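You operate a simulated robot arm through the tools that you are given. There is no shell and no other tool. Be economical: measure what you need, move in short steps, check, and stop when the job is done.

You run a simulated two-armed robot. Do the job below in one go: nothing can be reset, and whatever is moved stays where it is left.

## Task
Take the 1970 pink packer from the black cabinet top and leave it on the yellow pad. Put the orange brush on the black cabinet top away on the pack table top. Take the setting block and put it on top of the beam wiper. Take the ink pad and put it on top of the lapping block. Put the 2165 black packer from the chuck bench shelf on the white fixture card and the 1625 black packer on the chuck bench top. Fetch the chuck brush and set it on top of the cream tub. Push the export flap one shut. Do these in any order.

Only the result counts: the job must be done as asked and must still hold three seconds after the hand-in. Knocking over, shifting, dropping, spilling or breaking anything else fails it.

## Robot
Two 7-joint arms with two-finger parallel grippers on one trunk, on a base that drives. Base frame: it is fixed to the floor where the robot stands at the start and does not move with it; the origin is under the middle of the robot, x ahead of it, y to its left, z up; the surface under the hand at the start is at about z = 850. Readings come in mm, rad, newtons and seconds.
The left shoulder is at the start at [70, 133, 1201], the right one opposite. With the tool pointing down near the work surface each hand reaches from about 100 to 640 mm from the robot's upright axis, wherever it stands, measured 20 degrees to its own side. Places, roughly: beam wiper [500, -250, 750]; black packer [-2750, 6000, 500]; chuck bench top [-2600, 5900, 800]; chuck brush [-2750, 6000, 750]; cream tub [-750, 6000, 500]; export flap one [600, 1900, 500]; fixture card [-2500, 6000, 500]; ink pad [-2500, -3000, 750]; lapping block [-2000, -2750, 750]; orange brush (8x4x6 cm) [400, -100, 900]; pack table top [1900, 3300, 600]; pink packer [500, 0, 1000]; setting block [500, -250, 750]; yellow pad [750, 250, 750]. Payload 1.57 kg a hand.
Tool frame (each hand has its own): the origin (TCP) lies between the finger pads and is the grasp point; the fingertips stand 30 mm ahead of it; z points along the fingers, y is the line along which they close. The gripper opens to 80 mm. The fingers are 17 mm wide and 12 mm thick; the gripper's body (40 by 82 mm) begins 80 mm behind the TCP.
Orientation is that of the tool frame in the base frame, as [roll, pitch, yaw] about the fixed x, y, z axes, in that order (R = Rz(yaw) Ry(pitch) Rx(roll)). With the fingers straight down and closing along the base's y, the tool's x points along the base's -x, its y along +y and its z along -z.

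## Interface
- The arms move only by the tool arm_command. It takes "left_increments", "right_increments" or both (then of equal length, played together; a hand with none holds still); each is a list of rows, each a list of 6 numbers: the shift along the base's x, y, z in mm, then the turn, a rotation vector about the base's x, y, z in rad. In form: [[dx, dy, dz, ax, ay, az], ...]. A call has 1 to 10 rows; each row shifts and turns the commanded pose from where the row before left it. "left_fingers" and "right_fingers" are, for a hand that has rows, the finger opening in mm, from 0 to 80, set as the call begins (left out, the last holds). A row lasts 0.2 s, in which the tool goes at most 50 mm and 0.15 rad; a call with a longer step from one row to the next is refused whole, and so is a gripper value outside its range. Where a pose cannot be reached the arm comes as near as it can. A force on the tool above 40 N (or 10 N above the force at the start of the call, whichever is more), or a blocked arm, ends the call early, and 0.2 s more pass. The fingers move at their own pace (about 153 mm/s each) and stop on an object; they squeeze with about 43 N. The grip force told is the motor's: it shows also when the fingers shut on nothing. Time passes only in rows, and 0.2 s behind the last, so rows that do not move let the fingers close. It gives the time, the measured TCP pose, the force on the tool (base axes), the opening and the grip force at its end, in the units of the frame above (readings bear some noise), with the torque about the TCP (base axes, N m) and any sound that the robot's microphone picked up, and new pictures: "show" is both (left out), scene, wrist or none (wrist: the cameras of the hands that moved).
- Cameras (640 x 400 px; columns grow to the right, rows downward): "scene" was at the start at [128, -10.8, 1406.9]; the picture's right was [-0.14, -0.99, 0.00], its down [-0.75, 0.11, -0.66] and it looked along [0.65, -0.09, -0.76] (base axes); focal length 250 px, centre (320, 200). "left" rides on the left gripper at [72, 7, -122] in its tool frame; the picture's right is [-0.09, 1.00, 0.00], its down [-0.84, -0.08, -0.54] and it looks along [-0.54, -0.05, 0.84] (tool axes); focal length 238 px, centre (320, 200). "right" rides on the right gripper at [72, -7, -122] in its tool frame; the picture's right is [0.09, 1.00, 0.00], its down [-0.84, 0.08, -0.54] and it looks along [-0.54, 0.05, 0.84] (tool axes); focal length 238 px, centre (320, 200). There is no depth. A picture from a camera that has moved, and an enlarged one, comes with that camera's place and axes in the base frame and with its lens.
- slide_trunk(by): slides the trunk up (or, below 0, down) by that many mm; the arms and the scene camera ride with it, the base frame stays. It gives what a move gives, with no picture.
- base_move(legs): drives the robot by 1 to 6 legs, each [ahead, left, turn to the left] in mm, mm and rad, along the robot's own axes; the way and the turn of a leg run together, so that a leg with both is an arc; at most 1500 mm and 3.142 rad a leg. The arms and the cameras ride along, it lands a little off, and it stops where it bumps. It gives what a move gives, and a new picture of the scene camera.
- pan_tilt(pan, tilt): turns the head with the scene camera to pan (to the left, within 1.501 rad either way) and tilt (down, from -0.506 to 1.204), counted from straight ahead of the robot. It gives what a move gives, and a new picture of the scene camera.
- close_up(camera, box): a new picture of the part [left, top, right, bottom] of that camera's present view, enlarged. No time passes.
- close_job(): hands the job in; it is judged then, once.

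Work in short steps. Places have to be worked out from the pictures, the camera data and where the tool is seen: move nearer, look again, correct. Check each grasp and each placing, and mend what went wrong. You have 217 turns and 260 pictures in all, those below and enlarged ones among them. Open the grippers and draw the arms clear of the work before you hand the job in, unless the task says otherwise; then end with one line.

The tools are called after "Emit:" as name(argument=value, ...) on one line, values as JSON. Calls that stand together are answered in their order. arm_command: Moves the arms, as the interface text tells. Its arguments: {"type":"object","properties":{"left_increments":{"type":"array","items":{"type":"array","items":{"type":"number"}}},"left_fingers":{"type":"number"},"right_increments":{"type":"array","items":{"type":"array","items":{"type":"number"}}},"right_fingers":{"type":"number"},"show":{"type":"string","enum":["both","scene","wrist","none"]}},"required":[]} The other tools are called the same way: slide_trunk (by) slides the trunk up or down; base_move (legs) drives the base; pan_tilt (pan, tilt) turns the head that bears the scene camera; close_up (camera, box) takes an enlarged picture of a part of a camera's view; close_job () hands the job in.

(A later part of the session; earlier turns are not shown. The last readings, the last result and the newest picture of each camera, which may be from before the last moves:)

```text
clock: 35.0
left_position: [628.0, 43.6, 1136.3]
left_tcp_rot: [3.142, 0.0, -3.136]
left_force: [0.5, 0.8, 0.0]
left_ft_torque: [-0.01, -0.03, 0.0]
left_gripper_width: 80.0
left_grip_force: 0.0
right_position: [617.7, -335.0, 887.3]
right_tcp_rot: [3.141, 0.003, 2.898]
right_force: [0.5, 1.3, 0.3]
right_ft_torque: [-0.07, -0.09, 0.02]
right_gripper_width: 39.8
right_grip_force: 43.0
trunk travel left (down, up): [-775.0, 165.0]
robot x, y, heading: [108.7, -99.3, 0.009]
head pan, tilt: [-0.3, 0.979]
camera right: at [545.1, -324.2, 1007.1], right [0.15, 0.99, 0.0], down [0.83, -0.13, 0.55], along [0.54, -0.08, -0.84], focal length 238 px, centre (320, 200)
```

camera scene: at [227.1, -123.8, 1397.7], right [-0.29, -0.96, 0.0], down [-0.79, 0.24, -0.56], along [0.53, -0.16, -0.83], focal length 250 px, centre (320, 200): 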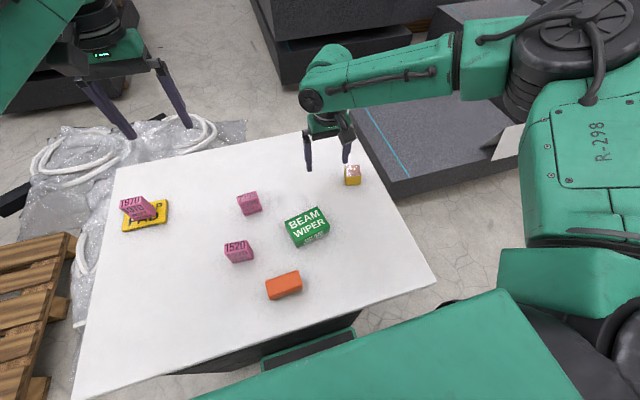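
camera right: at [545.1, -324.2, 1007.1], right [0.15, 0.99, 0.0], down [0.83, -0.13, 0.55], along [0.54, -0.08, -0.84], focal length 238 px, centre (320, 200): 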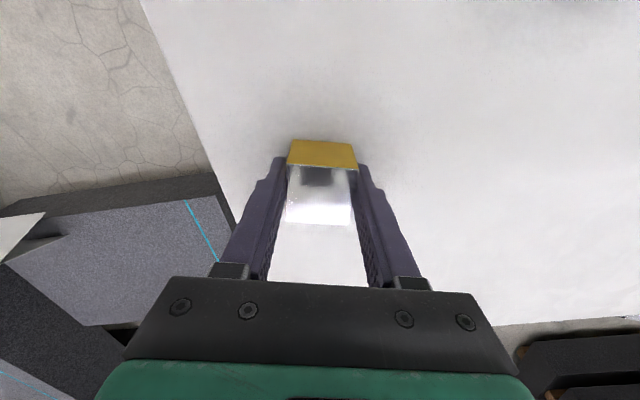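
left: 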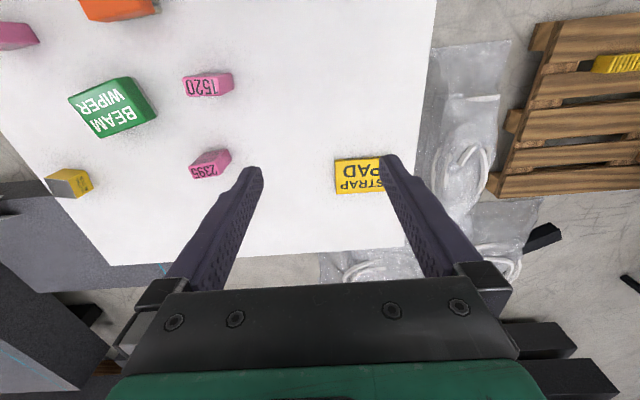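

Gripped. I lift and carry it towards the beam wiper at about (496,-173).

Emit:
arm_command(right_increments=[[0, 0, 40, 0, 0, 0], [0, 0, 40, 0, 0, 0], [0, 0, 40, 0, 0, 0], [-24, 32, 0, 0, 0, 0.05], [-24, 32, 0, 0, 0, 0.05], [-24, 32, 0, 0, 0, 0.05], [-24, 32, 0, 0, 0, 0.05], [-25, 33, 0, 0, 0, 0.05], [0, 0, 0, 0, 0, 0]])

Emit:
close_up(camera="scene", box=[240, 130, 380, 270])

```text
clock: 37.0
left_position: [629.7, 42.0, 1136.5]
left_tcp_rot: [-3.141, 0.001, -3.137]
left_force: [0.1, 0.0, 0.5]
left_ft_torque: [-0.02, -0.02, -0.01]
left_gripper_width: 80.1
left_grip_force: 0.1
right_position: [493.7, -177.6, 1003.9]
right_tcp_rot: [3.141, 0.002, -3.136]
right_force: [0.3, -0.2, -4.6]
right_ft_torque: [-0.01, 0.02, -0.01]
right_gripper_width: 39.7
right_grip_force: 42.9
trunk travel left (down, up): [-775.0, 165.0]
robot x, y, heading: [106.1, -98.1, 0.005]
head pan, tilt: [-0.3, 0.979]
camera scene: at [227.9, -120.9, 1397.6], right [-0.29, -0.96, 0.0], down [-0.8, 0.24, -0.56], along [0.53, -0.16, -0.83], focal length 250 px, centre (320, 200)
camera right: at [420.5, -183.4, 1125.7], right [-0.1, 1.0, 0.0], down [0.84, 0.08, 0.54], along [0.54, 0.05, -0.84], focal length 238 px, centre (320, 200)
```

scene: 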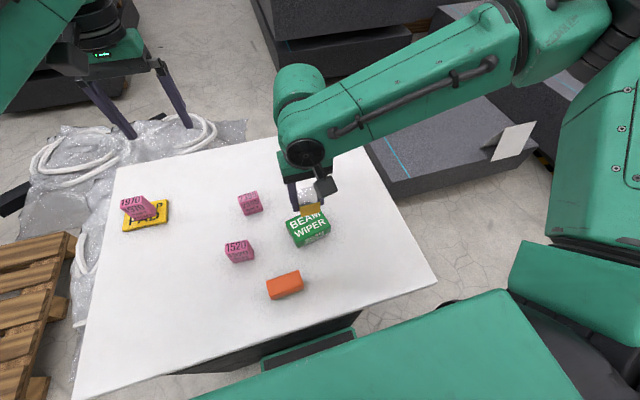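
right: 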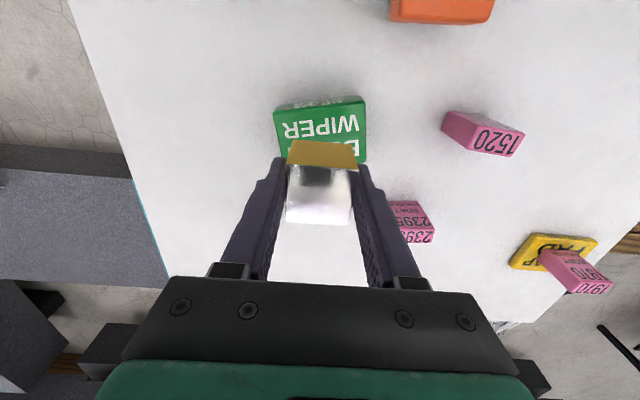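

```text
2.86 times, centred on (310, 200) of scene
camera zoom: at [227.9, -120.9, 1397.6], right [-0.29, -0.96, 0.0], down [-0.8, 0.24, -0.56], along [0.53, -0.16, -0.83], focal length 713 px, centre (349, 200)
```

zoom: 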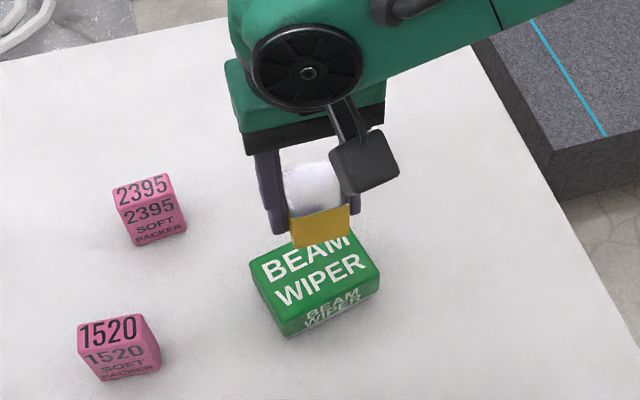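

Wiper top centre ≈ (497,-173), turned ~+0.19. I align and lower to just above it.

Emit:
arm_command(right_increments=[[3, 4, -25, 0, 0, 0.09], [0, 0, -25, 0, 0, 0.09], [0, 0, -10, 0, 0, 0], [0, 0, 0, 0, 0, 0]], show="wrist")

Emit:
close_up(camera="scene", box=[260, 160, 360, 260])

```text
clock: 38.0
left_position: [628.3, 42.8, 1136.7]
left_tcp_rot: [3.141, 0.0, -3.136]
left_force: [0.2, 0.7, 0.0]
left_ft_torque: [0.02, 0.0, 0.01]
left_gripper_width: 79.9
left_grip_force: 0.0
right_position: [499.1, -171.7, 945.1]
right_tcp_rot: [3.14, 0.003, -2.954]
right_force: [0.2, -1.0, -3.6]
right_ft_torque: [0.05, 0.04, 0.0]
right_gripper_width: 40.1
right_grip_force: 43.1
trunk travel left (down, up): [-775.0, 165.0]
robot x, y, heading: [109.8, -101.6, 0.005]
head pan, tilt: [-0.3, 0.979]
camera right: at [428.7, -190.3, 1066.8], right [-0.27, 0.96, 0.0], down [0.81, 0.23, 0.54], along [0.52, 0.15, -0.84], focal length 238 px, centre (320, 200)
```

right: 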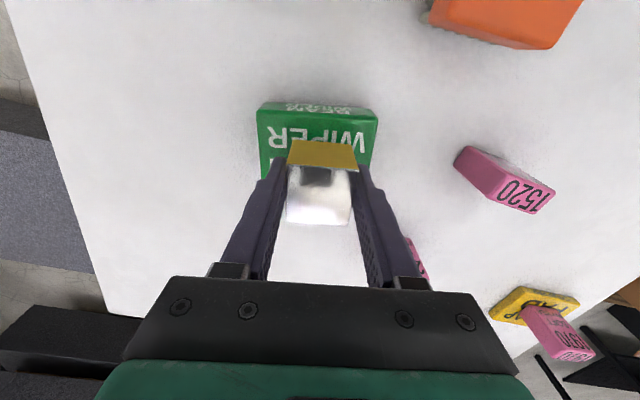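

```text
4.00 times, centred on (310, 210) of scene
camera zoom: at [227.7, -120.3, 1397.7], right [-0.29, -0.96, 0.0], down [-0.8, 0.24, -0.56], along [0.53, -0.16, -0.83], focal length 998 px, centre (360, 160)
```

zoom: 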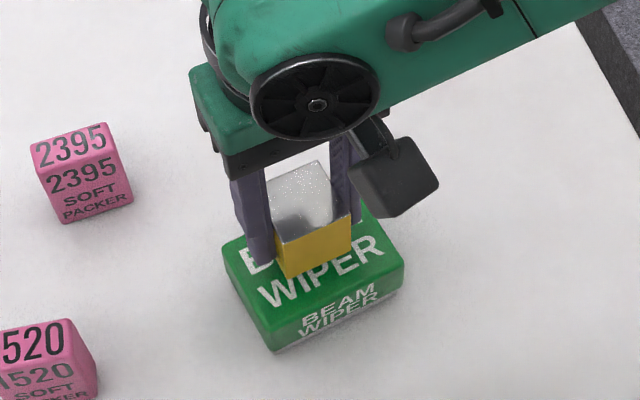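

Well centred. I lower in small steps to contact.

Emit:
arm_command(right_increments=[[0, 0, -5, 0, 0, 0], [0, 0, -3, 0, 0, 0], [0, 0, -3, 0, 0, 0], [0, 0, -3, 0, 0, 0], [0, 0, 0, 0, 0, 0]], show="none")

Emit:
close_up(camera="scene", box=[260, 160, 360, 260])

```text
clock: 39.2
left_position: [629.1, 42.2, 1136.5]
left_tcp_rot: [-3.141, 0.0, -3.137]
left_force: [0.7, 0.2, 0.4]
left_ft_torque: [0.0, 0.01, -0.01]
left_gripper_width: 79.7
left_grip_force: 0.0
right_position: [498.7, -171.0, 931.5]
right_tcp_rot: [3.141, 0.003, -2.957]
right_force: [-1.0, 0.3, -4.9]
right_ft_torque: [-0.02, 0.0, -0.03]
right_gripper_width: 39.9
right_grip_force: 42.9
trunk travel left (down, up): [-775.0, 165.0]
robot x, y, heading: [109.5, -100.5, 0.005]
head pan, tilt: [-0.3, 0.979]
```

```text
4.00 times, centred on (310, 210) of scene
camera zoom: at [227.6, -120.4, 1397.7], right [-0.29, -0.96, 0.0], down [-0.8, 0.24, -0.56], along [0.53, -0.16, -0.83], focal length 998 px, centre (360, 160)
```

zoom: 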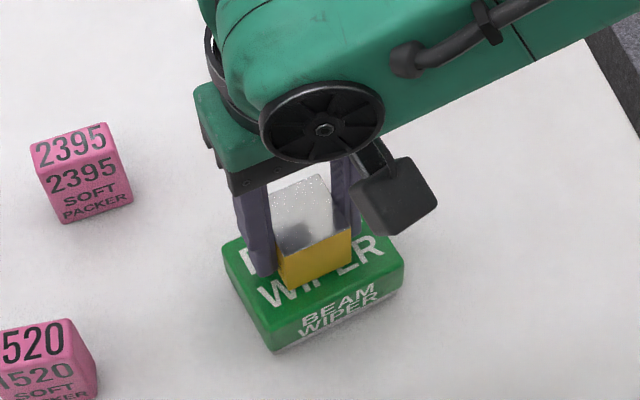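

Still free; a few more small steps down.

Emit:
arm_command(right_increments=[[0, 0, -2, 0, 0, 0], [0, 0, -2, 0, 0, 0], [0, 0, -2, 0, 0, 0], [0, 0, 0, 0, 0, 0]], show="none")

```text
clock: 40.2
left_position: [629.2, 41.4, 1135.7]
left_tcp_rot: [3.14, 0.001, -3.136]
left_force: [-0.4, -1.1, -0.3]
left_ft_torque: [0.02, -0.01, -0.03]
left_gripper_width: 80.1
left_grip_force: 0.2
right_position: [497.8, -172.9, 927.8]
right_tcp_rot: [3.14, 0.004, -2.957]
right_force: [0.1, -0.4, -5.1]
right_ft_torque: [0.0, 0.02, 0.03]
right_gripper_width: 39.9
right_grip_force: 42.4
right hand out of reach, approached as far as the arm can: row 3
trunk travel left (down, up): [-775.0, 165.0]
robot x, y, heading: [106.6, -99.8, 0.011]
head pan, tilt: [-0.3, 0.979]
```

The reach limit shows inboard. I raise slightly, shift the base left 90 and bring the hand back over.

Emit:
arm_command(right_increments=[[0, 0, 30, 0, 0, 0], [0, 0, 0, 0, 0, 0]], show="none")

Emit:
base_move(legs=[[0, 90, 0]])

Emit:
arm_command(right_increments=[[0, -45, 0, 0, 0, 0], [0, -45, 0, 0, 0, 0], [0, 0, 0, 0, 0, 0], [0, 0, 0, 0, 0, 0]], show="wrist")

```text
clock: 40.8
left_position: [628.1, 43.5, 1137.1]
left_tcp_rot: [-3.141, 0.002, -3.137]
left_force: [0.2, 0.9, 0.7]
left_ft_torque: [-0.01, -0.03, -0.01]
left_gripper_width: 79.9
left_grip_force: 0.0
right_position: [497.2, -172.5, 957.0]
right_tcp_rot: [-3.141, 0.002, -2.957]
right_force: [0.0, -0.4, -4.6]
right_ft_torque: [0.04, -0.01, 0.02]
right_gripper_width: 39.7
right_grip_force: 42.8
trunk travel left (down, up): [-775.0, 165.0]
robot x, y, heading: [109.2, -100.8, 0.009]
head pan, tilt: [-0.3, 0.979]
```

```text
clock: 41.9
left_position: [627.1, 127.8, 1136.4]
left_tcp_rot: [3.138, 0.001, -3.134]
left_force: [0.0, -0.4, -0.4]
left_ft_torque: [0.03, -0.03, 0.01]
left_gripper_width: 79.9
left_grip_force: 0.1
right_position: [497.4, -87.9, 956.8]
right_tcp_rot: [3.138, 0.001, -2.956]
right_force: [0.8, 0.2, -4.6]
right_ft_torque: [0.0, 0.0, -0.01]
right_gripper_width: 39.8
right_grip_force: 43.3
trunk travel left (down, up): [-775.0, 165.0]
robot x, y, heading: [104.6, -15.4, 0.008]
head pan, tilt: [-0.3, 0.979]
camera scene: at [226.9, -35.5, 1397.6], right [-0.29, -0.96, 0.0], down [-0.8, 0.24, -0.56], along [0.53, -0.16, -0.83], focal length 250 px, centre (320, 200)
```

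scene: 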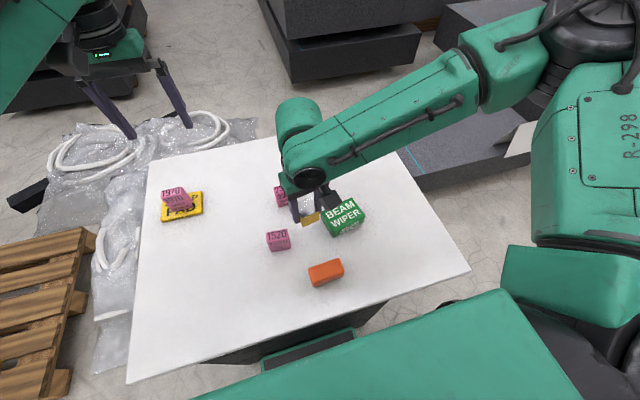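

```text
clock: 42.9
left_position: [626.6, 129.9, 1135.8]
left_tcp_rot: [-3.141, 0.001, -3.133]
left_force: [0.0, 0.2, -0.1]
left_ft_torque: [0.01, -0.03, 0.01]
left_gripper_width: 80.0
left_grip_force: 0.0
right_position: [497.7, -176.6, 955.6]
right_tcp_rot: [3.138, 0.002, -2.956]
right_force: [-0.8, 0.3, -5.6]
right_ft_torque: [0.02, 0.0, 0.0]
right_gripper_width: 39.9
right_grip_force: 42.5
trunk travel left (down, up): [-775.0, 165.0]
robot x, y, heading: [107.2, -12.2, 0.006]
head pan, tilt: [-0.3, 0.979]
camera right: at [427.7, -196.4, 1077.1], right [-0.28, 0.96, 0.0], down [0.81, 0.23, 0.54], along [0.52, 0.15, -0.84], focal length 238 px, centre (320, 200)
```

right: 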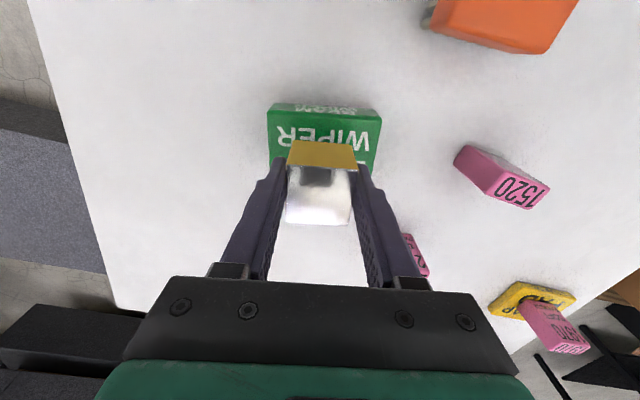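

Back over the wiper (about 3 mm to the right). I correct and lower in small steps.

Emit:
arm_command(right_increments=[[0, 4, -18, 0, 0, 0], [0, 0, -8, 0, 0, 0], [0, 0, -3, 0, 0, 0], [0, 0, -3, 0, 0, 0], [0, 0, -3, 0, 0, 0], [0, 0, 0, 0, 0, 0]], show="none")

Emit:
close_up(camera="scene", box=[300, 160, 380, 260])

```text
clock: 44.3
left_position: [624.8, 131.2, 1138.5]
left_tcp_rot: [3.141, 0.004, -3.137]
left_force: [-0.4, 0.2, 0.0]
left_ft_torque: [-0.02, 0.02, 0.01]
left_gripper_width: 80.1
left_grip_force: 0.0
right_position: [495.5, -171.2, 926.4]
right_tcp_rot: [3.142, 0.01, -2.954]
right_force: [3.0, -7.7, 29.8]
right_ft_torque: [-0.26, 0.02, 0.05]
right_gripper_width: 39.9
right_grip_force: 43.1
trunk travel left (down, up): [-775.0, 165.0]
robot x, y, heading: [105.7, -10.0, 0.011]
head pan, tilt: [-0.3, 0.979]
```

```text
4.00 times, centred on (340, 210) of scene
camera zoom: at [222.8, -32.6, 1398.5], right [-0.29, -0.96, 0.0], down [-0.79, 0.24, -0.56], along [0.54, -0.16, -0.83], focal length 998 px, centre (240, 160)
```

zoom: 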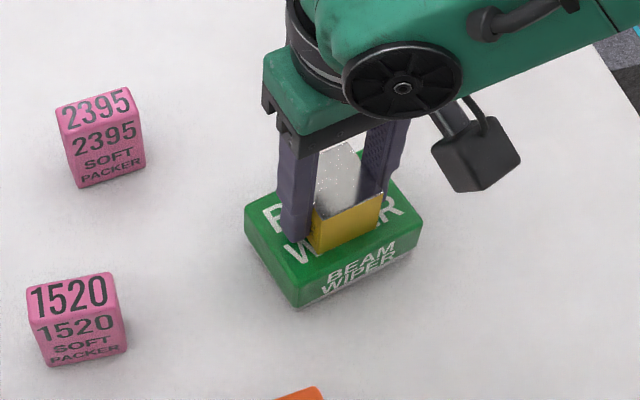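

Firm contact (30 N). I ease up 2 mm, release, and rise.

Emit:
arm_command(right_increments=[[0, 0, 3, 0, 0, 0], [0, 0, 0, 0, 0, 0]], show="none")

Emit:
arm_command(right_increments=[[0, 0, 0, 0, 0, 0], [0, 0, 0, 0, 0, 0]], right_fingers=80, show="none")

Emit:
arm_command(right_increments=[[0, 0, 30, 0, 0, 0], [0, 0, 40, 0, 0, 0], [0, 0, 40, 0, 0, 0], [0, 0, 0, 0, 0, 0]], show="both")

```text
clock: 44.9
left_position: [626.1, 131.3, 1135.8]
left_tcp_rot: [3.141, 0.002, -3.134]
left_force: [0.9, -0.6, -0.7]
left_ft_torque: [-0.02, 0.0, -0.02]
left_gripper_width: 80.1
left_grip_force: 0.0
right_position: [495.5, -170.6, 925.9]
right_tcp_rot: [-3.141, 0.003, -2.953]
right_force: [3.0, -2.6, 10.7]
right_ft_torque: [0.01, -0.45, -0.07]
right_gripper_width: 39.8
right_grip_force: 42.3
trunk travel left (down, up): [-775.0, 165.0]
robot x, y, heading: [108.5, -12.0, 0.009]
head pan, tilt: [-0.3, 0.979]
```

```text
clock: 45.5
left_position: [626.8, 130.1, 1136.4]
left_tcp_rot: [3.141, 0.002, -3.136]
left_force: [0.4, 0.2, -0.9]
left_ft_torque: [0.02, 0.01, 0.02]
left_gripper_width: 80.2
left_grip_force: 0.0
right_position: [494.9, -171.6, 926.4]
right_tcp_rot: [-3.141, 0.003, -2.956]
right_force: [-0.1, 0.8, -0.2]
right_ft_torque: [-0.02, 0.0, -0.01]
right_gripper_width: 80.3
right_grip_force: 0.0
trunk travel left (down, up): [-775.0, 165.0]
robot x, y, heading: [107.0, -11.1, 0.004]
head pan, tilt: [-0.3, 0.979]
```

```text
clock: 46.5
left_position: [626.7, 130.6, 1135.8]
left_tcp_rot: [3.141, 0.0, -3.136]
left_force: [0.6, 0.7, -0.3]
left_ft_torque: [0.0, -0.02, 0.01]
left_gripper_width: 80.1
left_grip_force: 0.0
right_position: [494.8, -172.3, 1037.7]
right_tcp_rot: [3.142, 0.002, -2.955]
right_force: [-0.6, -0.1, 0.0]
right_ft_torque: [0.03, 0.0, 0.03]
right_gripper_width: 80.0
right_grip_force: 0.0
trunk travel left (down, up): [-775.0, 165.0]
robot x, y, heading: [106.4, -15.6, 0.011]
head pan, tilt: [-0.3, 0.979]
camera scene: at [226.6, -32.3, 1397.7], right [-0.29, -0.96, 0.0], down [-0.8, 0.24, -0.56], along [0.53, -0.16, -0.83], focal length 250 px, centre (320, 200)
camera right: at [424.8, -190.8, 1159.4], right [-0.28, 0.96, 0.0], down [0.81, 0.23, 0.54], along [0.52, 0.15, -0.84], focal length 238 px, centre (320, 200)
```

scene: 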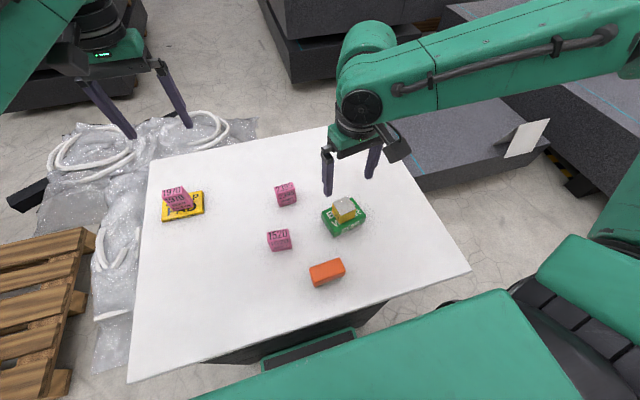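
right: 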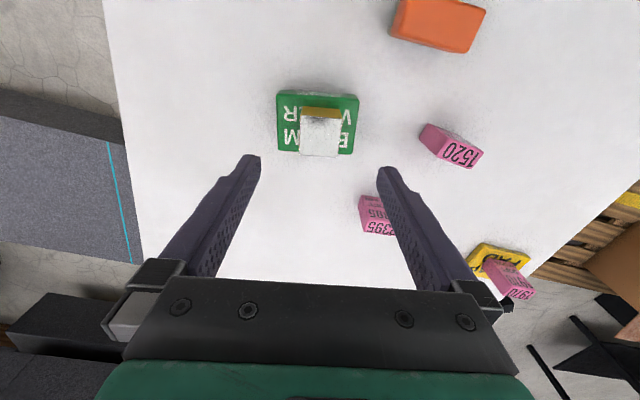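

Setting block sits on the beam wiper. Next the orange brush near (376,-94), long side along y, so I shift the base left and turn the right gripper 90° to close along x.

Emit:
base_move(legs=[[0, 110, 0]])

Emit:
arm_command(right_increments=[[-12, -3, -3, 0, 0, 0.14], [-12, -3, -3, 0, 0, 0.14], [-12, -3, -3, 0, 0, 0.14], [-12, -3, -3, 0, 0, 0.14], [-12, -3, -3, 0, 0, 0.14], [-12, -3, -3, 0, 0, 0.14], [-12, -3, -3, 0, 0, 0.14], [-12, -3, -3, 0, 0, 0.14], [-12, -3, -3, 0, 0, 0.14], [-12, -3, -3, 0, 0, 0.12]])

```text
clock: 47.7
left_position: [626.2, 242.2, 1137.5]
left_tcp_rot: [3.14, 0.003, -3.133]
left_force: [0.1, -0.7, 0.5]
left_ft_torque: [0.05, -0.02, -0.04]
left_gripper_width: 79.9
left_grip_force: 0.1
right_position: [494.6, -60.4, 1036.1]
right_tcp_rot: [3.139, 0.002, -2.952]
right_force: [0.0, -1.1, -0.5]
right_ft_torque: [0.03, -0.02, -0.01]
right_gripper_width: 80.0
right_grip_force: 0.0
trunk travel left (down, up): [-775.0, 165.0]
robot x, y, heading: [108.9, 95.9, 0.013]
head pan, tilt: [-0.3, 0.979]
camera scene: at [225.2, 77.3, 1397.7], right [-0.28, -0.96, 0.0], down [-0.8, 0.24, -0.56], along [0.53, -0.16, -0.83], focal length 250 px, centre (320, 200)
```

scene: 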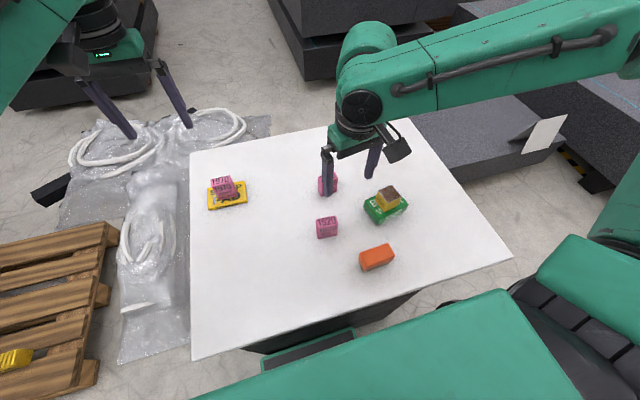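

```text
clock: 49.9
left_position: [625.5, 242.1, 1136.6]
left_tcp_rot: [3.139, 0.001, -3.133]
left_force: [-0.1, -0.4, -0.1]
left_ft_torque: [-0.01, 0.02, -0.04]
left_gripper_width: 80.1
left_grip_force: 0.1
right_position: [445.7, -99.9, 1055.1]
right_tcp_rot: [3.141, 0.005, -1.571]
right_force: [-1.5, 0.2, 0.6]
right_ft_torque: [0.02, -0.05, -0.02]
right_gripper_width: 79.9
right_grip_force: 0.0
right hand out of reach, approached as far as the arm can: row 5, 6, 7, 8, 9
trunk travel left (down, up): [-775.0, 165.0]
robot x, y, heading: [108.1, 101.2, 0.016]
head pan, tilt: [-0.3, 0.979]
camera scene: at [224.8, 77.6, 1397.8], right [-0.28, -0.96, 0.0], down [-0.8, 0.24, -0.56], along [0.53, -0.16, -0.83], focal length 250 px, centre (320, 200)
camera right: at [451.5, -172.4, 1177.0], right [-1.0, -0.09, 0.0], down [-0.08, 0.83, 0.55], along [-0.05, 0.54, -0.84], focal length 238 px, centre (320, 200)
```

scene: 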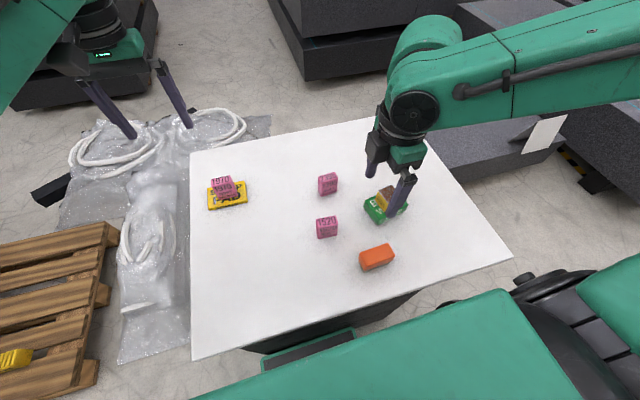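
right: 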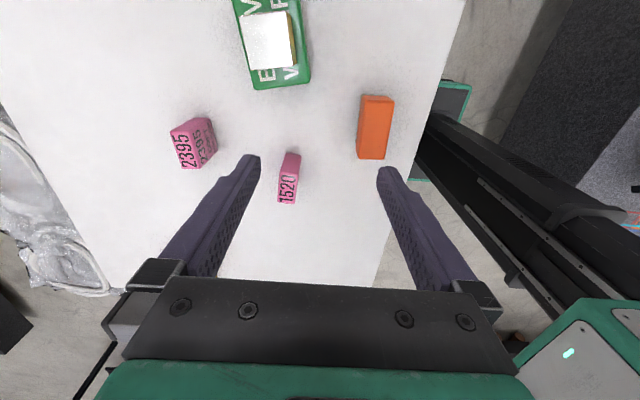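

The gripper turned fine but reached its inner limit; the brush is at about (382,-100). I back the base 110 mm to bring the brush to a better distance.

Emit:
base_move(legs=[[-110, 0, 0]])

Emit:
arm_command(right_increments=[[20, 0, -20, 0, 0, 0], [20, 0, -20, 0, 0, 0], [0, 0, 0, 0, 0, 0]], show="wrist")

```text
clock: 51.0
left_position: [521.4, 242.8, 1135.8]
left_tcp_rot: [-3.141, -0.002, -3.133]
left_force: [-0.5, -0.6, 0.2]
left_ft_torque: [0.01, 0.02, 0.01]
left_gripper_width: 79.9
left_grip_force: 0.0
right_position: [341.7, -99.8, 1055.4]
right_tcp_rot: [3.141, 0.002, -1.573]
right_force: [-0.1, -0.1, -0.2]
right_ft_torque: [-0.03, 0.03, -0.05]
right_gripper_width: 80.1
right_grip_force: 0.0
trunk travel left (down, up): [-775.0, 165.0]
robot x, y, heading: [-2.1, 89.8, 0.01]
head pan, tilt: [-0.3, 0.979]
camera scene: at [121.9, 78.1, 1397.5], right [-0.28, -0.96, 0.0], down [-0.8, 0.24, -0.56], along [0.53, -0.16, -0.83], focal length 250 px, centre (320, 200)
```

scene: 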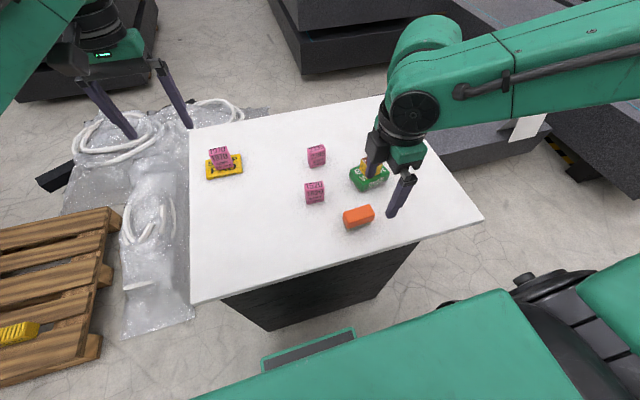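

```text
clock: 51.8
left_position: [516.7, 242.3, 1137.4]
left_tcp_rot: [-3.142, 0.002, -3.131]
left_force: [-0.7, -0.5, 1.3]
left_ft_torque: [-0.02, -0.02, 0.0]
left_gripper_width: 80.0
left_grip_force: 0.1
right_position: [376.9, -99.9, 1016.7]
right_tcp_rot: [-3.14, 0.001, -1.573]
right_force: [0.2, -0.1, 0.0]
right_ft_torque: [-0.02, -0.07, 0.03]
right_gripper_width: 80.1
right_grip_force: 0.1
trunk travel left (down, up): [-775.0, 165.0]
robot x, y, heading: [2.8, 91.2, 0.012]
head pan, tilt: [-0.3, 0.979]
camera right: at [383.7, -171.8, 1138.0], right [-1.0, -0.09, 0.0], down [-0.08, 0.84, 0.54], along [-0.05, 0.54, -0.84], focal length 238 px, centre (320, 200)
```

right: 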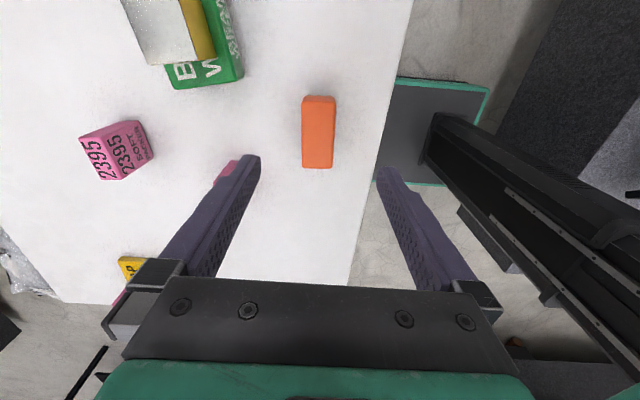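

Brush centre ≈ (379,-101), directly beneath. I descend to z≈892 and check.

Emit:
arm_command(right_increments=[[1, -1, -40, 0, 0, 0], [1, 0, -40, 0, 0, 0], [0, 0, -25, 0, 0, 0], [0, 0, -20, 0, 0, 0], [0, 0, 0, 0, 0, 0]], show="wrist")

```text
clock: 53.0
left_position: [519.4, 242.1, 1138.3]
left_tcp_rot: [3.14, 0.0, -3.133]
left_force: [0.1, 0.1, 0.0]
left_ft_torque: [-0.01, 0.0, 0.0]
left_gripper_width: 80.0
left_grip_force: 0.1
right_position: [382.1, -101.4, 892.0]
right_tcp_rot: [3.141, 0.002, -1.573]
right_force: [0.2, 0.3, 0.0]
right_ft_torque: [-0.03, 0.0, 0.0]
right_gripper_width: 79.7
right_grip_force: 0.0
trunk travel left (down, up): [-775.0, 165.0]
robot x, y, heading: [2.6, 98.9, 0.011]
head pan, tilt: [-0.3, 0.979]
camera right: at [388.4, -173.2, 1013.2], right [-1.0, -0.09, 0.0], down [-0.08, 0.84, 0.54], along [-0.05, 0.54, -0.84], focal length 238 px, centre (320, 200)
```

right: 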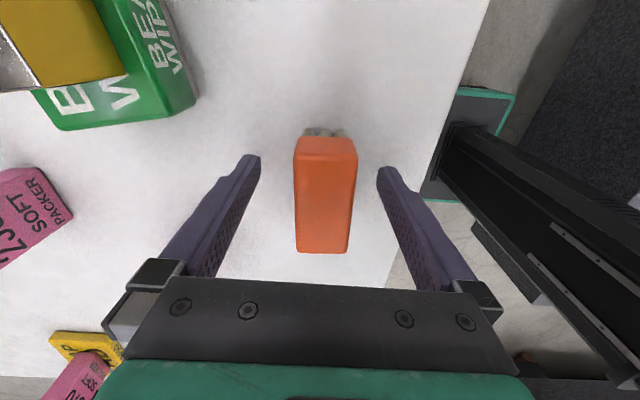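

Aligned. I close the fingers and lift.

Emit:
arm_command(right_increments=[[0, -3, 0, 0, 0, 0], [0, 0, 0, 0, 0, 0], [0, 0, 0, 0, 0, 0], [0, 0, 0, 0, 0, 0]], right_fingers=0, show="none")

Emit:
arm_command(right_increments=[[0, 0, 40, 0, 0, 0], [0, 0, 40, 0, 0, 0], [0, 0, 40, 0, 0, 0], [0, 0, 40, 0, 0, 0], [0, 0, 0, 0, 0, 0]], show="wrist")

```text
clock: 54.0
left_position: [519.0, 242.6, 1137.1]
left_tcp_rot: [3.141, 0.001, -3.134]
left_force: [-0.3, 0.5, 1.1]
left_ft_torque: [-0.03, 0.02, 0.01]
left_gripper_width: 79.7
left_grip_force: 0.1
right_position: [383.0, -104.0, 890.9]
right_tcp_rot: [-3.141, 0.003, -1.571]
right_force: [-0.5, 0.1, 0.6]
right_ft_torque: [-0.03, 0.03, -0.01]
right_gripper_width: 33.4
right_grip_force: 41.2
trunk travel left (down, up): [-775.0, 165.0]
robot x, y, heading: [-0.9, 98.0, 0.008]
head pan, tilt: [-0.3, 0.979]
```

```text
clock: 55.2
left_position: [520.3, 242.6, 1136.3]
left_tcp_rot: [3.14, -0.002, -3.133]
left_force: [1.1, 0.5, 0.4]
left_ft_torque: [-0.01, -0.03, 0.03]
left_gripper_width: 79.8
left_grip_force: 0.0
right_position: [380.7, -105.9, 1052.1]
right_tcp_rot: [3.141, 0.002, -1.574]
right_force: [0.4, -0.2, -0.6]
right_ft_torque: [-0.01, 0.01, 0.01]
right_gripper_width: 33.2
right_grip_force: 41.2
trunk travel left (down, up): [-775.0, 165.0]
robot x, y, heading: [1.0, 98.0, 0.014]
head pan, tilt: [-0.3, 0.979]
camera right: at [386.7, -177.5, 1173.0], right [-1.0, -0.09, 0.0], down [-0.08, 0.84, 0.54], along [-0.05, 0.54, -0.84], focal length 238 px, centre (320, 200)
```

right: 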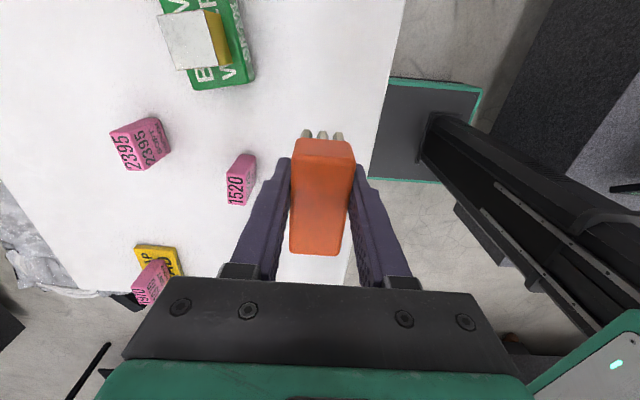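

Brush in hand. I look left with the head to plan the way to the pack table and the export flap.

Emit:
pan_tilt(pan=1.0, tilt=0.35)

Emit:
pan_tilt(pan=1.5, tilt=0.45)

```text
clock: 56.7
left_position: [519.9, 241.6, 1137.4]
left_tcp_rot: [3.141, -0.001, -3.132]
left_force: [0.5, -0.1, -0.5]
left_ft_torque: [0.01, 0.0, 0.01]
left_gripper_width: 79.8
left_grip_force: 0.2
right_position: [379.4, -105.5, 1050.3]
right_tcp_rot: [-3.141, 0.001, -1.573]
right_force: [-0.9, 0.4, -1.9]
right_ft_torque: [0.01, -0.01, 0.01]
right_gripper_width: 33.4
right_grip_force: 41.2
trunk travel left (down, up): [-775.0, 165.0]
robot x, y, heading: [-0.2, 97.1, 0.012]
head pan, tilt: [1.0, 0.351]
camera scene: at [100.9, 177.2, 1451.0], right [0.85, -0.53, 0.0], down [-0.18, -0.29, -0.94], along [0.5, 0.8, -0.34], focal length 250 px, centre (320, 200)
```

scene: 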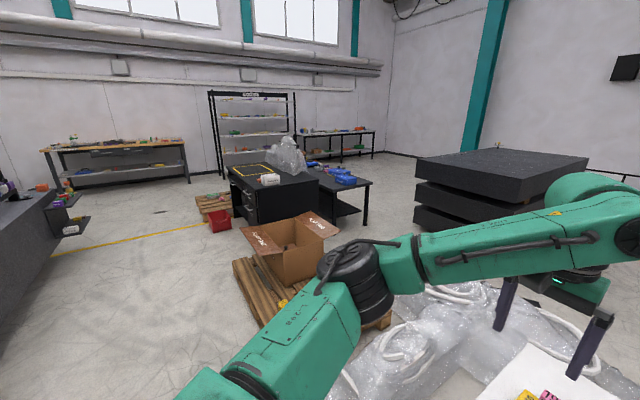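

```text
clock: 57.6
left_position: [520.0, 241.8, 1136.6]
left_tcp_rot: [-3.14, 0.001, -3.133]
left_force: [0.1, -0.8, 0.2]
left_ft_torque: [0.02, 0.03, 0.0]
left_gripper_width: 79.8
left_grip_force: 0.0
right_position: [379.7, -106.4, 1050.4]
right_tcp_rot: [3.141, 0.002, -1.572]
right_force: [0.0, 0.7, -0.7]
right_ft_torque: [-0.02, 0.0, 0.0]
right_gripper_width: 33.4
right_grip_force: 41.6
trunk travel left (down, up): [-775.0, 165.0]
robot x, y, heading: [1.7, 99.7, 0.008]
head pan, tilt: [1.499, 0.45]
camera scene: at [57.1, 190.0, 1441.9], right [1.0, -0.06, 0.0], down [-0.03, -0.43, -0.9], along [0.05, 0.9, -0.43], focal length 250 px, centre (320, 200)
```

scene: 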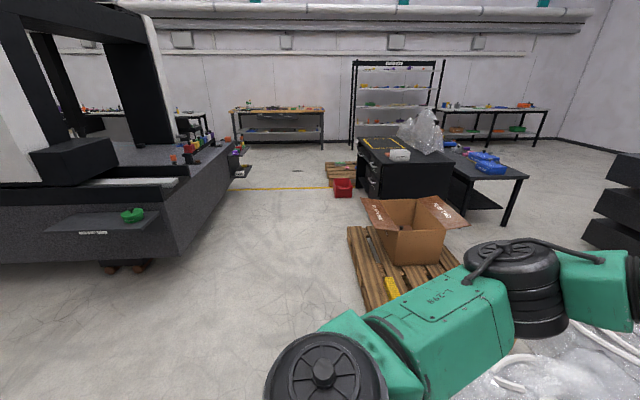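

I zoom in on the carton and the pack table.

Emit:
close_up(camera="scene", box=[340, 180, 480, 300])

Emit:
close_up(camera="scene", box=[320, 90, 560, 230])

```text
3.33 times, centred on (410, 240) of scene
camera zoom: at [57.1, 190.0, 1441.9], right [1.0, -0.06, 0.0], down [-0.03, -0.43, -0.9], along [0.05, 0.9, -0.43], focal length 832 px, centre (20, 67)
```

zoom: 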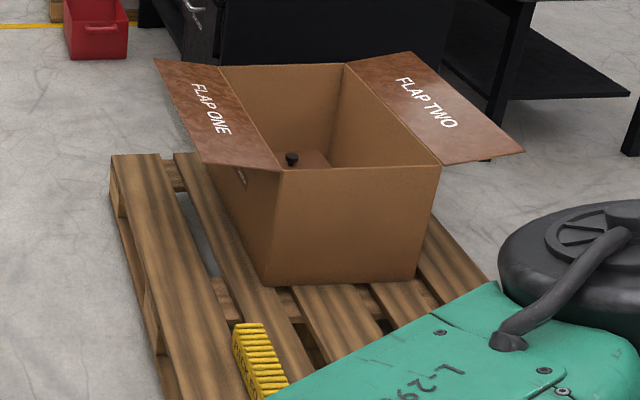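

```text
2.67 times, centred on (440, 160) of scene
camera zoom: at [57.1, 190.0, 1441.9], right [1.0, -0.06, 0.0], down [-0.03, -0.43, -0.9], along [0.05, 0.9, -0.43], focal length 666 px, centre (0, 307)
```

zoom: 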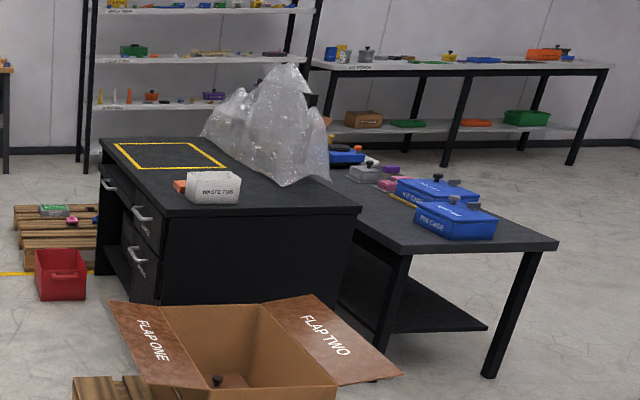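

The export carton stands at about (600,1900); flap one faces me on its left (low-x) side. I drive left alongside the pallet to y≈1750, still facing +x.

Emit:
base_move(legs=[[-40, 0, 0], [0, 1400, 0], [0, 200, 0]])

Emit:
pan_tilt(pan=0.0, tilt=0.75)

```text
clock: 66.3
left_position: [449.0, 1848.9, 1136.9]
left_tcp_rot: [3.139, 0.0, -3.122]
left_force: [0.3, 0.1, -0.2]
left_ft_torque: [-0.02, 0.01, -0.02]
left_gripper_width: 80.2
left_grip_force: 0.1
right_position: [313.2, 1500.9, 1050.3]
right_tcp_rot: [3.141, 0.005, -1.561]
right_force: [-0.1, 0.2, -1.1]
right_ft_torque: [0.03, 0.0, 0.03]
right_gripper_width: 33.1
right_grip_force: 41.4
trunk travel left (down, up): [-775.0, 165.0]
robot x, y, heading: [-69.0, 1699.5, 0.026]
head pan, tilt: [1.499, 0.45]
camera scene: at [-12.9, 1792.2, 1442.0], right [1.0, -0.05, 0.0], down [-0.02, -0.43, -0.9], along [0.04, 0.9, -0.43], focal length 250 px, centre (320, 200)
```

scene: 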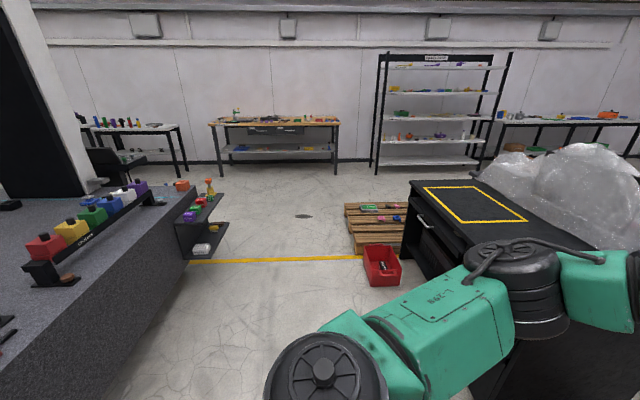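

```text
clock: 67.9
left_position: [449.2, 1852.0, 1135.5]
left_tcp_rot: [-3.141, 0.001, -3.122]
left_force: [-0.7, -0.2, 0.7]
left_ft_torque: [-0.05, 0.0, 0.01]
left_gripper_width: 79.8
left_grip_force: 0.0
right_position: [314.2, 1502.1, 1051.5]
right_tcp_rot: [3.141, 0.002, -1.561]
right_force: [0.4, -0.5, 0.7]
right_ft_torque: [0.01, 0.01, -0.03]
right_gripper_width: 33.3
right_grip_force: 41.6
trunk travel left (down, up): [-775.0, 165.0]
robot x, y, heading: [-71.0, 1702.7, 0.021]
head pan, tilt: [0.0, 0.75]
camera scene: at [65.4, 1704.9, 1415.4], right [0.02, -1.0, 0.0], down [-0.68, -0.02, -0.73], along [0.73, 0.02, -0.68], focal length 250 px, centre (320, 200)
```

scene: 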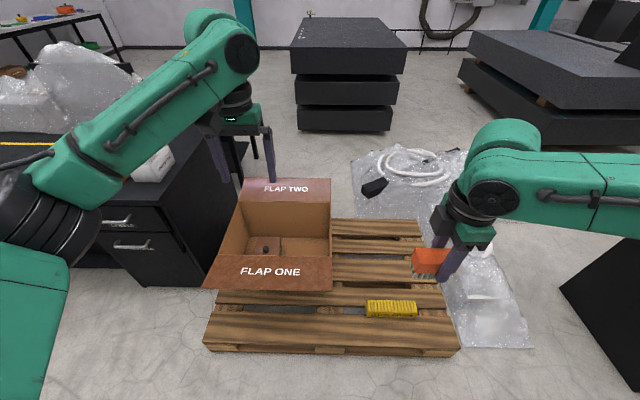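

Triangulating: flap one's hinge runs along y 1680–2160 at x≈702, z≈478, with its outer edge at x≈530, z≈505. I turn the left hand to point forward so that it can get under the flap.

Emit:
arm_command(left_increments=[[0, 0, 0, 0, -0.15, 0], [0, 0, 0, 0, -0.15, 0], [0, 0, 0, 0, -0.15, 0], [0, 0, 0, 0, -0.15, 0], [0, 0, 0, 0, -0.15, 0], [0, 0, 0, 0, -0.15, 0], [0, 0, 0, 0, -0.15, 0], [0, 0, 0, 0, -0.15, 0], [0, 0, 0, 0, -0.15, 0], [0, 0, 0, 0, -0.15, 0]], left_fingers=30, show="scene")

```text
clock: 70.1
left_position: [449.0, 1851.9, 1136.7]
left_tcp_rot: [-2.877, 1.499, -2.875]
left_force: [1.3, -0.3, -0.1]
left_ft_torque: [0.0, 0.0, 0.01]
left_gripper_width: 30.0
left_grip_force: 0.0
right_position: [313.7, 1503.5, 1050.8]
right_tcp_rot: [-3.139, 0.002, -1.561]
right_force: [0.4, -1.0, -0.7]
right_ft_torque: [-0.01, -0.02, -0.02]
right_gripper_width: 33.4
right_grip_force: 42.0
trunk travel left (down, up): [-775.0, 165.0]
robot x, y, heading: [-65.4, 1699.5, 0.021]
head pan, tilt: [0.0, 0.75]
camera scene: at [65.0, 1705.0, 1415.5], right [0.02, -1.0, 0.0], down [-0.68, -0.02, -0.73], along [0.73, 0.02, -0.68], focal length 250 px, centre (320, 200)
```

scene: 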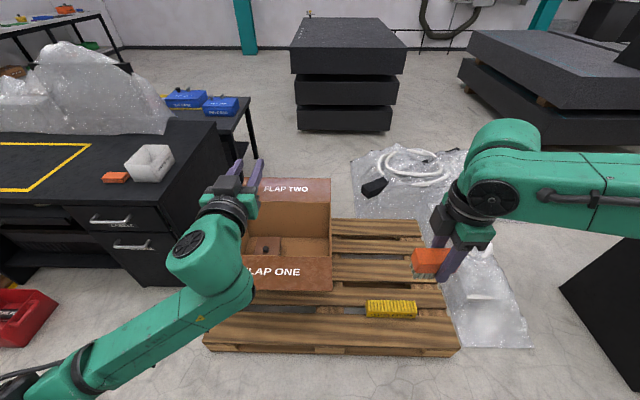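

Works. I lower the trunk 550 mm.

Emit:
slide_trunk(by=-550)

Emit:
pan_tilt(pan=0.25, tilt=0.45)

```text
refused: -550 is not a number from -400 to 400
```

```text
clock: 70.9
left_position: [447.8, 1852.2, 1135.0]
left_tcp_rot: [-2.886, 1.496, -2.883]
left_force: [-0.1, -0.1, -0.5]
left_ft_torque: [0.0, -0.01, 0.01]
left_gripper_width: 30.2
left_grip_force: 0.0
right_position: [314.1, 1502.5, 1050.5]
right_tcp_rot: [-3.14, 0.003, -1.562]
right_force: [0.2, 0.5, -1.9]
right_ft_torque: [0.02, -0.01, 0.0]
right_gripper_width: 33.2
right_grip_force: 41.1
trunk travel left (down, up): [-775.0, 165.0]
robot x, y, heading: [-67.4, 1700.1, 0.025]
head pan, tilt: [0.25, 0.45]
camera scene: at [71.0, 1727.7, 1441.8], right [0.27, -0.96, 0.0], down [-0.42, -0.12, -0.9], along [0.87, 0.24, -0.44], focal length 250 px, centre (320, 200)
```

scene: 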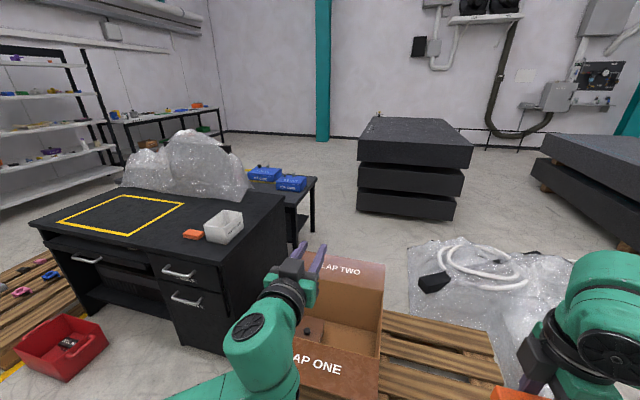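

The trunk step is limited to 400; I lower in two goes. The pack table lies behind the desk; I'll reach it later around the far side (y≈5000).

Emit:
slide_trunk(by=-400)

Emit:
slide_trunk(by=-150)

Emit:
pan_tilt(pan=0.25, tilt=0.4)

```text
clock: 74.8
left_position: [449.2, 1852.8, 737.4]
left_tcp_rot: [-2.881, 1.498, -2.882]
left_force: [1.3, -0.1, 1.1]
left_ft_torque: [-0.03, 0.01, 0.0]
left_gripper_width: 30.0
left_grip_force: 0.1
right_position: [313.5, 1502.1, 650.7]
right_tcp_rot: [3.14, 0.002, -1.562]
right_force: [0.1, -0.4, -0.8]
right_ft_torque: [0.01, -0.02, 0.04]
right_gripper_width: 33.2
right_grip_force: 41.4
trunk travel left (down, up): [-375.0, 565.0]
robot x, y, heading: [-64.7, 1701.8, 0.025]
head pan, tilt: [0.25, 0.45]
```

```text
clock: 76.5
left_position: [449.2, 1852.9, 585.7]
left_tcp_rot: [-2.881, 1.498, -2.881]
left_force: [0.4, 0.0, 0.3]
left_ft_torque: [0.02, -0.04, 0.01]
left_gripper_width: 30.0
left_grip_force: 0.0
right_position: [314.4, 1502.4, 501.5]
right_tcp_rot: [-3.141, 0.0, -1.563]
right_force: [-0.1, 0.3, -0.4]
right_ft_torque: [-0.03, 0.01, 0.01]
right_gripper_width: 33.2
right_grip_force: 40.9
trunk travel left (down, up): [-225.0, 715.0]
robot x, y, heading: [-70.3, 1704.2, 0.024]
head pan, tilt: [0.25, 0.45]
```

```text
clock: 77.1
left_position: [449.6, 1851.1, 586.1]
left_tcp_rot: [-2.88, 1.498, -2.88]
left_force: [0.2, -0.3, 0.7]
left_ft_torque: [0.04, 0.02, 0.02]
left_gripper_width: 30.0
left_grip_force: 0.0
right_position: [314.2, 1501.9, 501.2]
right_tcp_rot: [-3.141, 0.001, -1.561]
right_force: [0.0, 0.6, -1.2]
right_ft_torque: [0.02, -0.01, -0.01]
right_gripper_width: 33.2
right_grip_force: 41.3
trunk travel left (down, up): [-225.0, 715.0]
robot x, y, heading: [-71.4, 1699.6, 0.021]
head pan, tilt: [0.25, 0.4]
camera scene: at [71.6, 1728.0, 896.5], right [0.27, -0.96, 0.0], down [-0.38, -0.1, -0.92], along [0.89, 0.25, -0.39], focal length 250 px, centre (320, 200)
```

scene: 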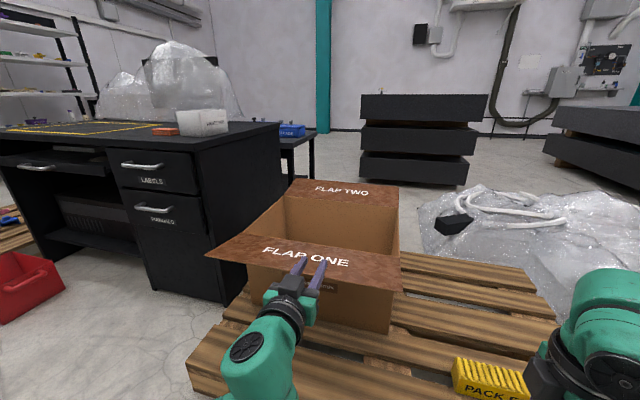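

I lower the left hand to z≈443 in front of the flap edge, shifting towards the flap middle.

Emit:
arm_command(left_increments=[[0, 14, -36, 0, -0.05, 0], [0, 14, -36, 0, 0, 0], [0, 14, -36, 0, 0, 0], [0, 14, -36, 0, 0, 0], [0, 0, 0, 0, 0, 0]], show="both")

```text
clock: 78.3
left_position: [450.6, 1908.7, 440.5]
left_tcp_rot: [-2.446, 1.542, -2.445]
left_force: [-0.4, 0.0, -0.6]
left_ft_torque: [-0.03, 0.0, 0.03]
left_gripper_width: 30.0
left_grip_force: 0.1
right_position: [311.8, 1501.8, 500.7]
right_tcp_rot: [-3.141, 0.002, -1.563]
right_force: [0.2, -0.4, -0.7]
right_ft_torque: [-0.02, -0.02, 0.02]
right_gripper_width: 33.0
right_grip_force: 40.8
trunk travel left (down, up): [-225.0, 715.0]
robot x, y, heading: [-65.7, 1701.5, 0.023]
head pan, tilt: [0.25, 0.4]
camera scene: at [71.6, 1728.0, 896.5], right [0.27, -0.96, 0.0], down [-0.38, -0.1, -0.92], along [0.89, 0.25, -0.39], focal length 250 px, centre (320, 200)
camera left: at [328.0, 1915.7, 370.2], right [0.0, 1.0, 0.07], down [-0.52, -0.06, 0.85], along [0.85, -0.04, 0.52], focal length 238 px, centre (320, 200)
```

scene: 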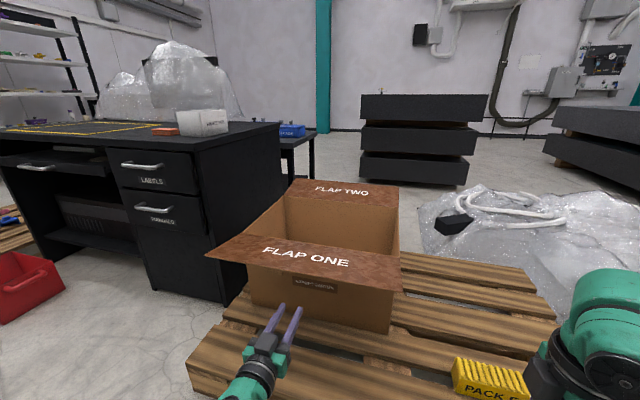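
left: 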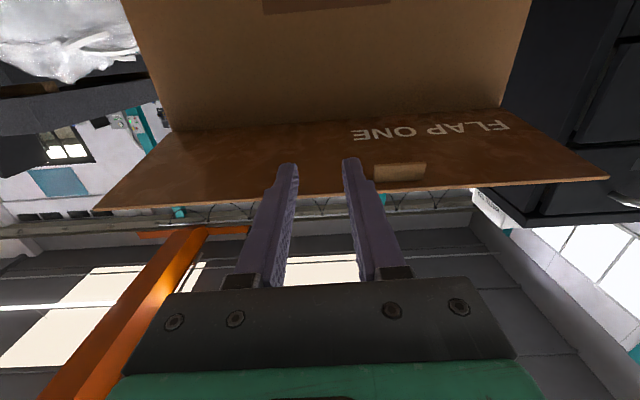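

The view from below confirms the flap above and clear space. I slide the fingers forward under it.

Emit:
arm_command(left_increments=[[40, 0, 0, 0, 0, 0], [40, 0, 0, 0, 0, 0], [40, 0, 0, 0, 0, 0], [30, 0, 0, 0, 0, 0], [0, 0, 0, 0, 0, 0]], show="both")

```text
clock: 79.5
left_position: [600.2, 1907.6, 439.8]
left_tcp_rot: [-2.386, 1.543, -2.386]
left_force: [-0.2, 0.2, 0.4]
left_ft_torque: [0.01, 0.01, 0.02]
left_gripper_width: 30.1
left_grip_force: 0.1
right_position: [313.4, 1504.0, 500.3]
right_tcp_rot: [-3.141, 0.002, -1.562]
right_force: [-0.5, -0.1, -0.4]
right_ft_torque: [-0.02, 0.0, 0.02]
right_gripper_width: 33.3
right_grip_force: 41.5
trunk travel left (down, up): [-225.0, 715.0]
robot x, y, heading: [-70.7, 1702.8, 0.02]
head pan, tilt: [0.25, 0.4]
camera scene: at [71.6, 1728.0, 896.5], right [0.27, -0.96, 0.0], down [-0.38, -0.1, -0.92], along [0.89, 0.25, -0.39], focal length 250 px, centre (320, 200)
camera left: at [477.1, 1912.6, 369.9], right [0.0, 1.0, 0.07], down [-0.52, -0.06, 0.85], along [0.85, -0.04, 0.52], focal length 238 px, centre (320, 200)
```

scene: 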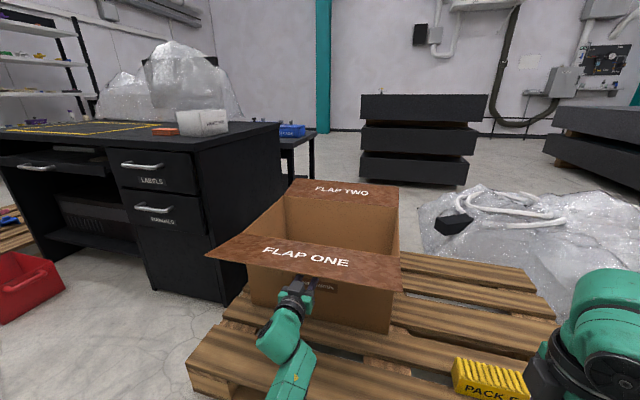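
left: 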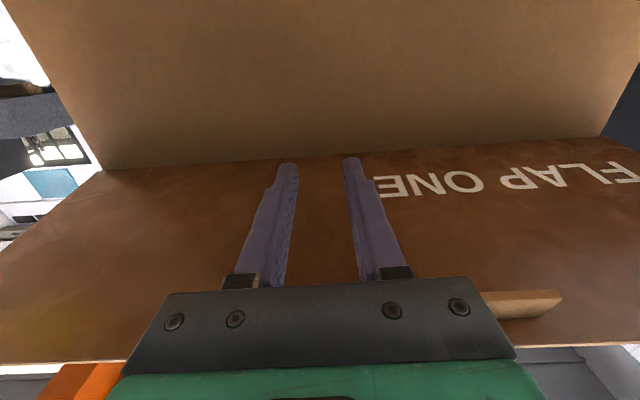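

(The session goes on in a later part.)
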